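You operate a simulated robot arm through the tools that you are given. There is no shell and no other tool. Be economical: measure what you need, move in short steps, check, and stop when the job is done.

Carry out the task below with a simulated robot arm. There is one attempt and no reset: what you move stays moved.

TASK
Put two of the green bobbin tubes from the turntable bench top on the beige pale flat board.

It is judged by the outcome, as a careful person would: the job done as asked, and still so three seconds after it is handed in. It fails if anything else is knocked over, pushed out of place, dropped, spilled or broken.

THE ROBOT
A 7-joint arm with a two-finger parallel gripper, fixed in place. Base frame: the origin is at the foot of the arm, x ahead of it, y to its left, z up; the work surface is at about z = 0. Lengths are in cm, angles in rad, forces in N, time in s.
With the tool pointing down near the work surface it reaches from about 22 to 58 cm from the base axis. Its first joint turns from -1.152 to 1.152 rad. Payload 2.5 kg.
Tool frame: the origin (TCP) lies between the finger pads and is the grasp point; the fingertips stand 2.3 cm ahead of it; z points along the fingers, y is the line along which they close. The gripper opens to 9.4 cm. The fingers are 3.8 cm wide and 1 cm thick; the gripper's body (5.4 by 9.6 cm) begins 3.9 cm behind the TCP.
Orientation is that of the tool frame in the base frame, as a unit quaternion [w, x, y, z]. With the fingers straight down and closing along the base's y, the tool's x points along the base's -x, its y along +y and its z along -z.

THE INTERFACE
- The arm moves only by the tool play_rows. Its argument "targets" is a list of rows, each an object (a shift or turn left out is 0, a gripper value left out holds the last) with "claw": the finger opening in cm, from 0 to 9.4; "translation": the shift along the base's x, y, z in cm, a list of three; "delta_rot": the turn, a rotation vector about the base's x, y, z in rad, a list of three. In form: [{"claw": claw, "translation": [tx, ty, tz], "delta_rot": [rx, ry, rz]}, ...]. A call has 1 to 12 rows; each row is the pose to reach, as a shift and turn from the pose commanded when the call began. A row lasts 0.2 s, in which the tool goes at most 5 cm and 0.15 rad; a call with a longer step from one row to the next is refused whole, and so is a gripper value outside its range. A pose out of reach is approached as far as the arm can. The call stops where the force on the tool passes 40 N (or 10 N more than at its start, if that is more) or the arm is blocked; 0.2 s more then pass. The fingers move at their own pace (about 10.8 cm/s each) and stop on an object; they squeeze with about 32 N. The grip force told is the motor's: it shows also when the fingers shut on nothing. Time passes only in rows, and 0.2 s behind the last, so rows that repeat a pose let the fingers close. It gives the time, the measured TCP pose, the force on the tool (base axes), the opening and the grip force at its end, in the units of the frame above (readings bear some noise).
- Cameras (640 x 400 px; columns grow to the right, rows downward): "scene" is fixed at [10.19, -40.24, 53.31]; the picture's right is [0.91, -0.42, 0.00], its down [-0.27, -0.60, -0.75] and it looks along [0.31, 0.69, -0.66] (base axes); focal length 262 px, centre (320, 200). "wrist" rides on the gripper at [-3.9, 0, -4.4] in the tool frame; the picture's right is [0.00, -1.00, 0.00], its down [0.97, 0.00, -0.24] and it looks along [0.24, 0.00, 0.97] (tool axes); focal length 218 px, centre (320, 200).
- get_image(camera): a new picture of that camera. No time passes.
- point_at(camera, pixels): for up to 12 pixels [column, row] of the newest picture of that camera ("zoom" is the newest enlarged one), the place [x, y, z] in the base frame of the surface seen there, good to about 0.2 cm. No time passes.
- enlarge(camera, box): a new picture of the part [left, top, right, bottom] of that camera's present view, enlarged. No time passes.
- hand_in(): hands the job in; it is judged then, once.

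Work in short steps. Measure before you move; look again where a grasp or a placing could have gone wrong, and mend it. You have 60 turns and 26 pictures in all, the two below and enlarged ones among them. Open the gripper and draw the arm clear of the work before you hand the job in, unless the task says otherwise; then end with one line.

The tools are called after "Request:" by a JSON object that holds its "op" and its "data". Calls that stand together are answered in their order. play_rows: Moves the arm, as the interface text tells. Its arguments: {"type":"object","properties":{"targets":{"type":"array"}},"required":["targets"]} The other tools are called the same way: get_image (camera) takes a picture; point_at (camera, pixels) gives the place of the surface under pixels of a picture; enlarge (camera, box) takes an enlarged picture of a part of a camera's view; hand_in () hands the job in.

At the start:

```text
clock: 0.0
position: [36.65, 5.4, 32.89]
orientation: [0.0, 0.0, 1.0, -0.001]
contact_force: [-0.5, 0.8, 0.1]
width: 9.42
grip_force: 0.1
```

scene: 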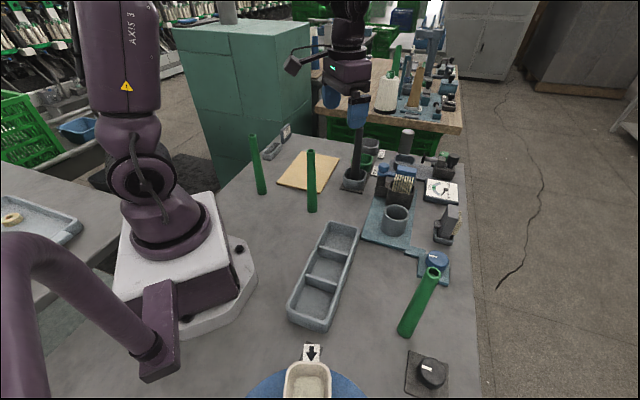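
wrist: 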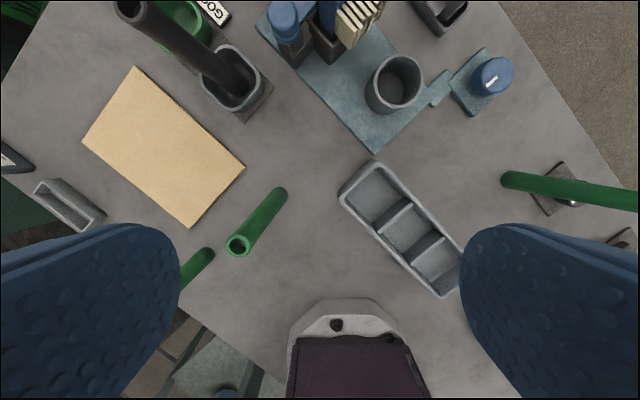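

The scene shows green tubes at about (257,165), (312,180) and (420,300), and a beige board at (310,172). I'll enlarge and measure these.

Request:
{"op": "enlarge", "data": {"camera": "scene", "box": [230, 110, 390, 220]}}

Request:
{"op": "point_at", "data": {"camera": "scene", "pixels": [[253, 136], [262, 191], [311, 152], [312, 209], [433, 271], [404, 332], [301, 151], [340, 157], [277, 182], [319, 193], [340, 185], [420, 300]]}}

Request:
{"op": "point_at", "data": {"camera": "wrist", "pixels": [[135, 67], [83, 140], [190, 227], [244, 167], [282, 190], [236, 244], [207, 252], [508, 179], [600, 193], [165, 150]]}}

```text
3.64 times, centred on (310, 165) of scene
```

zoom: 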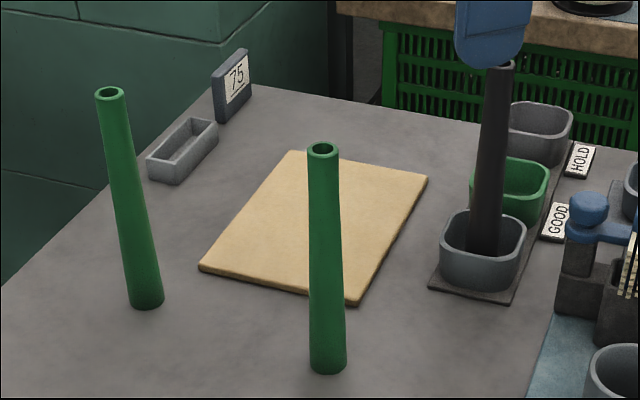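

```text
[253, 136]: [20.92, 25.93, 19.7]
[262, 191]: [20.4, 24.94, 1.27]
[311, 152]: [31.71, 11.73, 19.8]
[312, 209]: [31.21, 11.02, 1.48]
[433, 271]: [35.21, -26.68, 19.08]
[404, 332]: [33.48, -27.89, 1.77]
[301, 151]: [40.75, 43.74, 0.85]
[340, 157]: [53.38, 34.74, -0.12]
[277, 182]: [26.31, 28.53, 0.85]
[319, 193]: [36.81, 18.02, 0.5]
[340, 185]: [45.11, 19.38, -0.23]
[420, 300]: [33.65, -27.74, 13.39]
```

```text
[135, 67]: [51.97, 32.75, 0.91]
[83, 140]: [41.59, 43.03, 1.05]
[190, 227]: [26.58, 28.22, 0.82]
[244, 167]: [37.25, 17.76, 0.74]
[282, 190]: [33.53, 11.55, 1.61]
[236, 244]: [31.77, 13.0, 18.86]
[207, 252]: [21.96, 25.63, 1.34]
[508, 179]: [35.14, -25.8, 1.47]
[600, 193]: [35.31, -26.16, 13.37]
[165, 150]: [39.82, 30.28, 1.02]
```

Three standing tubes, about 20 cm tall; two near ones at about (21,26) and (32,12), board centred at (39,31), top z≈0.9. I'll go above tube A at height and look with the wrist camera.

Request:
{"op": "play_rows", "data": {"targets": [{"claw": 9.4, "translation": [-2.6, 3.5, 0]}, {"translation": [-5.2, 7, 0]}, {"translation": [-7.8, 10.5, 0]}, {"translation": [-10.4, 14, 0]}, {"translation": [-13, 17.5, 0]}, {"translation": [-15.6, 21, 0]}, {"translation": [-15.6, 21, 0]}]}}

Request:
{"op": "get_image", "data": {"camera": "wrist"}}

```text
clock: 1.6
position: [21.12, 26.64, 32.73]
orientation: [0.0, 0.0, 1.0, 0.001]
contact_force: [-0.6, -0.1, -0.5]
width: 9.39
grip_force: 0.1
```

```text
22 pictures are left
```

wrist: 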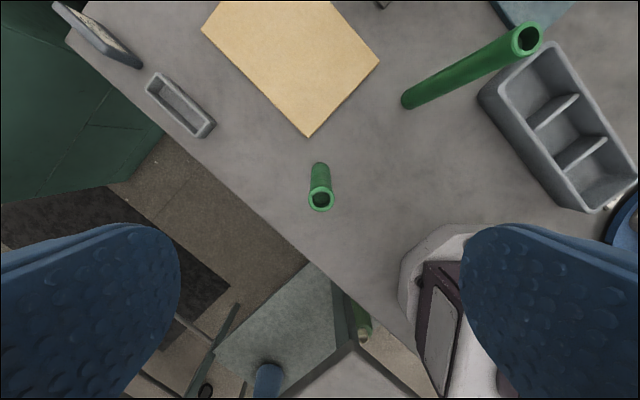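

The rim of A is seen at (321,199), nearly centred; I measure its rim and that of B at (528,38).

Request:
{"op": "point_at", "data": {"camera": "wrist", "pixels": [[310, 198], [332, 198], [321, 209], [321, 189], [514, 40], [541, 37], [526, 52], [308, 137], [379, 63]]}}

```text
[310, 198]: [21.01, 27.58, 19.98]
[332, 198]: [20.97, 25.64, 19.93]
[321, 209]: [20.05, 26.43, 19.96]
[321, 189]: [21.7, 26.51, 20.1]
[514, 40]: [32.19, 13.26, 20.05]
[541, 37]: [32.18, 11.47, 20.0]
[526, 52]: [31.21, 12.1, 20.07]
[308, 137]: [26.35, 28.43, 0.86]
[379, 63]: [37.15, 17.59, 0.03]
```

Tube A's axis is at (21.0,26.6), top at 20.0, and it is in line with the TCP. I descend to z≈17.3 and close.

Request:
{"op": "play_rows", "data": {"targets": [{"translation": [-0.1, 0, -4]}, {"translation": [-0.1, 0, -8]}, {"translation": [-0.1, 0, -11]}, {"translation": [-0.1, 0, -13.5]}, {"translation": [-0.1, 0, -15.5]}, {"translation": [-0.1, 0, -15.5]}, {"claw": 0, "translation": [-0.1, 0, -15.5]}, {"translation": [-0.1, 0, -15.5]}, {"translation": [-0.1, 0, -15.5]}, {"translation": [-0.1, 0, -15.5]}]}}

```text
clock: 3.8
position: [20.98, 26.44, 17.5]
orientation: [-0.001, 0.0, 1.0, -0.001]
contact_force: [-0.3, 0.6, -0.8]
width: 2.26
grip_force: 31.7
```

Gripped at width 2.26. Lift 4 cm and carry to above (33.5,29), then look.

Request:
{"op": "play_rows", "data": {"targets": [{"translation": [0, 0, 1]}, {"translation": [0, 0, 2.5]}, {"translation": [0, 0, 4]}, {"translation": [2, 0.4, 4]}, {"translation": [5, 1, 4]}, {"translation": [8, 1.7, 4]}, {"translation": [10.8, 2.2, 4]}, {"translation": [12.5, 2.5, 4]}, {"translation": [12.5, 2.5, 4]}]}}

Request:
{"op": "enlarge", "data": {"camera": "scene", "box": [230, 60, 390, 220]}}

```text
clock: 5.8
position: [33.54, 28.92, 21.54]
orientation: [-0.001, -0.001, 1.0, 0.0]
contact_force: [-0.4, 0.4, -0.9]
width: 2.24
grip_force: 31.9
```

```text
2.50 times, centred on (310, 140) of scene
```

zoom: 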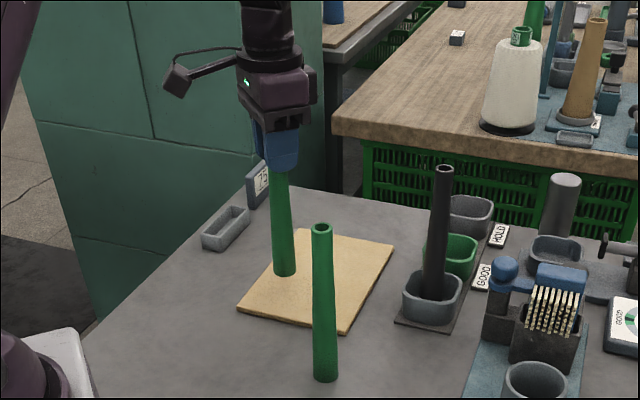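

Tube A hangs straight above the board with about 3.1 cm clearance. Lower gently nearly to contact.

Request:
{"op": "play_rows", "data": {"targets": [{"translation": [0, 0, -1]}, {"translation": [0, 0, -2]}, {"translation": [0, 0, -2.6]}, {"translation": [0, 0, -2.9]}, {"translation": [0, 0, -3.0]}, {"translation": [0, 0, -3.0]}]}}

Request:
{"op": "enlarge", "data": {"camera": "scene", "box": [270, 110, 350, 190]}}

```text
clock: 7.2
position: [33.51, 28.68, 18.33]
orientation: [0.0, -0.001, 1.0, 0.0]
contact_force: [0.4, -0.7, -0.5]
width: 2.24
grip_force: 32.2
```

```text
5.00 times, centred on (310, 150) of scene
```

zoom: 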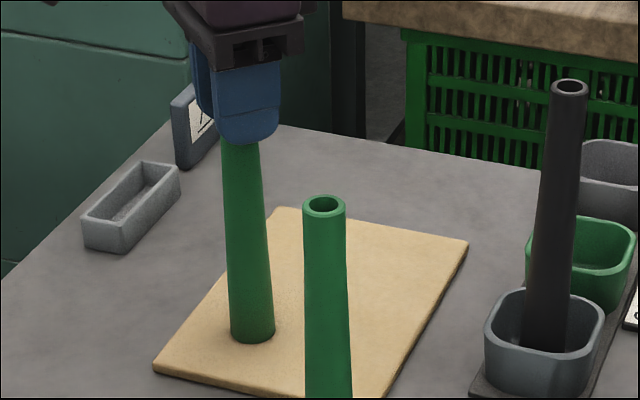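

No contact force yet; creep down in 0.1 steps.

Request:
{"op": "play_rows", "data": {"targets": [{"translation": [0, 0, -0.05]}, {"translation": [0, 0, -0.1]}, {"translation": [0, 0, -0.1]}]}}

```text
clock: 8.0
position: [33.49, 28.86, 18.34]
orientation: [0.001, 0.0, 1.0, 0.0]
contact_force: [-0.9, 0.1, -0.3]
width: 2.22
grip_force: 31.3
```

Request:
{"op": "play_rows", "data": {"targets": [{"translation": [0, 0, -0.05]}, {"translation": [0, 0, -0.1]}, {"translation": [0, 0, -0.1]}]}}

```text
clock: 8.8
position: [33.6, 28.84, 18.29]
orientation: [0.001, 0.0, 1.0, 0.001]
contact_force: [-2.9, -3.1, 18.9]
width: 2.25
grip_force: 32.0
```

Contact (19 N up). Open and rise straight up.

Request:
{"op": "play_rows", "data": {"targets": [{"translation": [0, 0, 0.05]}, {"claw": 3.5, "translation": [0, 0, 0.05]}, {"claw": 6.5, "translation": [0, 0, 0.05]}, {"claw": 7.5, "translation": [0, 0, 0.05]}, {"translation": [0, 0, 2]}, {"translation": [0, 0, 5]}, {"translation": [0, 0, 9]}, {"translation": [0, 0, 13]}, {"translation": [0, 0, 13]}]}}

Request:
{"op": "get_image", "data": {"camera": "scene"}}

```text
clock: 10.8
position: [33.19, 28.73, 31.28]
orientation: [0.0, 0.0, 1.0, 0.0]
contact_force: [-0.6, 0.6, -0.5]
width: 7.5
grip_force: 0.0
```

```text
19 pictures are left
```

scene: 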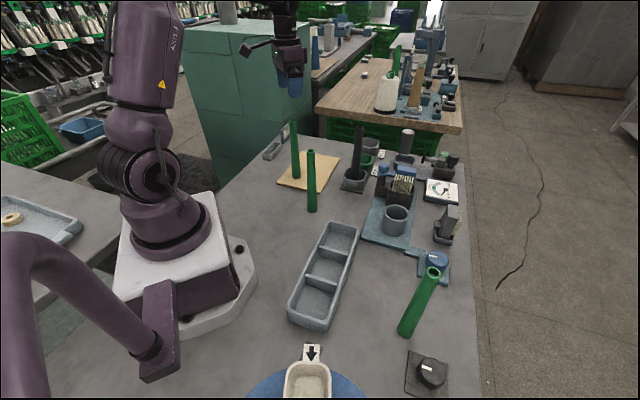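

Tube A stands on the board. Now go above B at (32.2,12.3) and verify with the wrist camera.

Request:
{"op": "play_rows", "data": {"targets": [{"translation": [-0.2, -4, 0]}, {"translation": [-0.5, -8, 0]}, {"translation": [-0.9, -12, 0]}, {"translation": [-1.2, -15, 0]}, {"translation": [-1.2, -16.5, 0]}, {"claw": 9.4, "translation": [-1.2, -16.5, 0]}, {"translation": [-1.2, -16.5, 0]}]}}

Request:
{"op": "get_image", "data": {"camera": "wrist"}}

```text
clock: 12.4
position: [32.2, 12.33, 31.09]
orientation: [0.0, 0.0, 1.0, 0.0]
contact_force: [0.3, 0.3, -0.3]
width: 9.41
grip_force: 0.1
```

```text
18 pictures are left
```

wrist: 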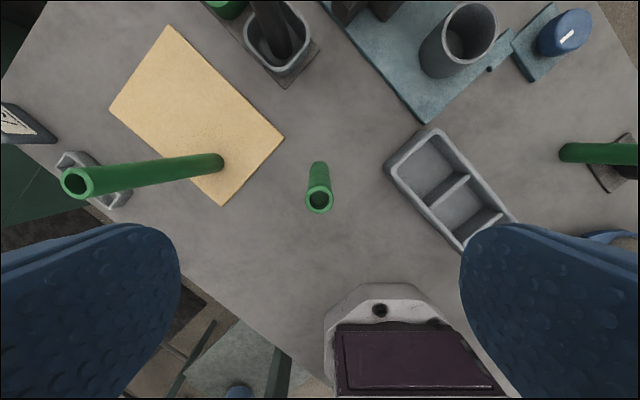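

Request:
{"op": "point_at", "data": {"camera": "wrist", "pixels": [[307, 199], [332, 199], [320, 212], [319, 189], [77, 171], [77, 197], [65, 183], [90, 181], [222, 205], [275, 5], [168, 27], [110, 107]]}}

```text
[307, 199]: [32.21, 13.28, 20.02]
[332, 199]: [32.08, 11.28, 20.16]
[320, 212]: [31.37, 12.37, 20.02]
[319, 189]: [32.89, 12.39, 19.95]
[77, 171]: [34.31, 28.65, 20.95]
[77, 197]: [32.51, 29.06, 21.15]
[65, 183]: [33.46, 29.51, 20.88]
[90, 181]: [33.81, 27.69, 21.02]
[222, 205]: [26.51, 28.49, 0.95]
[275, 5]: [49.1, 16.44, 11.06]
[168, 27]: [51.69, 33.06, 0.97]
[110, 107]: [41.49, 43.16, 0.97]
```

B's axis is at (32.15,12.3), aligned. Descend and grip.

Request:
{"op": "play_rows", "data": {"targets": [{"translation": [0, 0, -4]}, {"translation": [0, 0, -8]}, {"translation": [0, 0, -11]}, {"translation": [0, 0, -13]}, {"translation": [0, 0, -13.8]}, {"translation": [0, 0, -13.8]}, {"claw": 0, "translation": [0, 0, -13.8]}, {"translation": [0, 0, -13.8]}, {"translation": [0, 0, -13.8]}, {"translation": [0, 0, -13.8]}]}}

```text
clock: 14.6
position: [32.28, 12.15, 17.22]
orientation: [0.0, 0.0, 1.0, 0.0]
contact_force: [-0.1, 0.0, -1.0]
width: 2.22
grip_force: 31.7
```

Gripped. Lift 4 cm and carry straight to (41.5,30).

Request:
{"op": "play_rows", "data": {"targets": [{"translation": [0, 0, 1]}, {"translation": [0, 0, 2.5]}, {"translation": [0, 0, 4]}, {"translation": [1, 1.9, 4]}, {"translation": [2.6, 4.7, 4]}, {"translation": [4.4, 7.7, 4]}, {"translation": [6.2, 10.7, 4]}, {"translation": [7.8, 13.7, 4]}, {"translation": [8.8, 16.2, 4]}, {"translation": [9.3, 17.7, 4]}, {"translation": [9.3, 17.7, 4]}]}}

Request:
{"op": "enlarge", "data": {"camera": "scene", "box": [250, 60, 390, 200]}}

```text
clock: 17.0
position: [41.52, 30.04, 21.34]
orientation: [0.0, 0.0, 1.0, 0.0]
contact_force: [0.4, -0.7, -0.3]
width: 2.22
grip_force: 32.2
```

```text
2.86 times, centred on (320, 130) of scene
```

zoom: 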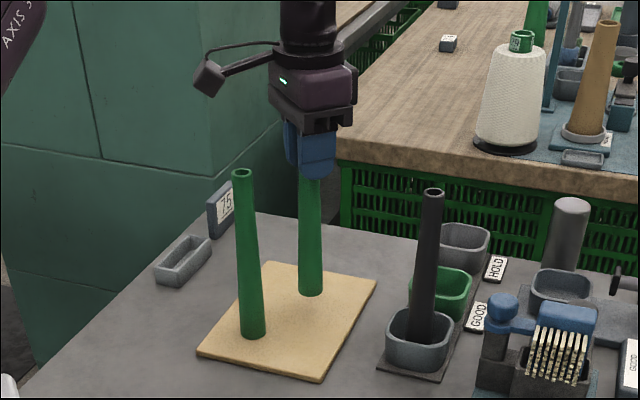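

Both fine, tube B hangs above the board clear of A. Lower to just above contact, then creep.

Request:
{"op": "play_rows", "data": {"targets": [{"translation": [0, 0, -1]}, {"translation": [0, 0, -2]}, {"translation": [0, 0, -2.6]}, {"translation": [0, 0, -2.9]}, {"translation": [0, 0, -3.0]}, {"translation": [0, 0, -3.05]}, {"translation": [0, 0, -3.05]}]}}

Request:
{"op": "play_rows", "data": {"targets": [{"translation": [0, 0, -0.05]}, {"translation": [0, 0, -0.1]}, {"translation": [0, 0, -0.1]}]}}

```text
clock: 18.6
position: [41.69, 30.12, 18.27]
orientation: [0.001, 0.0, 1.0, 0.0]
contact_force: [-0.4, -0.2, -0.1]
width: 2.21
grip_force: 32.1
```

```text
clock: 19.4
position: [41.67, 29.99, 18.25]
orientation: [0.001, 0.0, 1.0, -0.001]
contact_force: [-0.9, -0.2, 4.2]
width: 2.21
grip_force: 32.1
```

Light contact (4 N). Release, opening moderately, and rise.

Request:
{"op": "play_rows", "data": {"targets": [{"claw": 3.5}, {"claw": 6.5}, {"claw": 7.5}, {"translation": [0, 0, 2]}, {"translation": [0, 0, 5]}, {"translation": [0, 0, 9]}, {"translation": [0, 0, 13]}, {"translation": [-3, -3, 13]}, {"translation": [-3, -6.5, 13]}, {"translation": [-4, -11, 13]}, {"translation": [-4, -15, 13]}, {"translation": [-4, -15, 13]}]}}

Request:
{"op": "get_image", "data": {"camera": "scene"}}

Request:
{"op": "enlarge", "data": {"camera": "scene", "box": [250, 90, 390, 230]}}

```text
clock: 22.0
position: [37.47, 15.07, 31.08]
orientation: [0.0, 0.0, 1.0, 0.0]
contact_force: [0.5, 0.4, 0.2]
width: 7.48
grip_force: 0.1
```

```text
16 pictures are left
```

scene: 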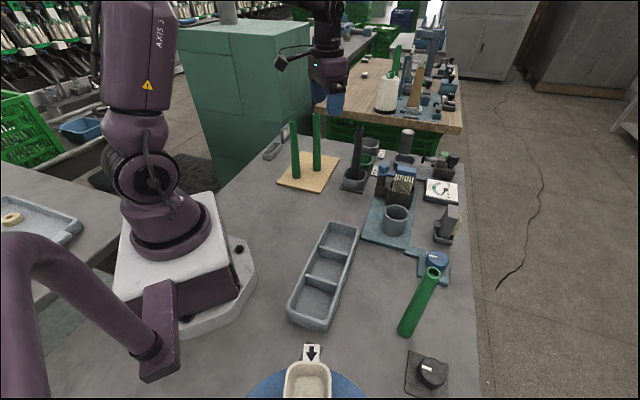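

```text
2.86 times, centred on (320, 160) of scene
```

zoom: 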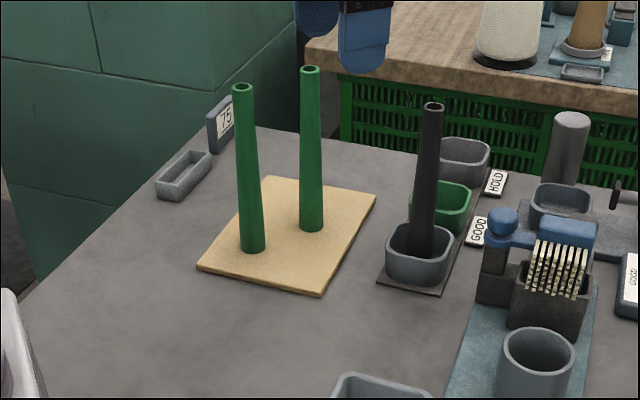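

Both tubes stand on the board, nothing else moved, and the arm is clear and open. Handing in.

Request:
{"op": "hand_in", "data": {}}

```text
The job is handed in.
```

Two green bobbin tubes are standing upright on the beige board, nothing else looks moved in the last picture, and the job is handed in.
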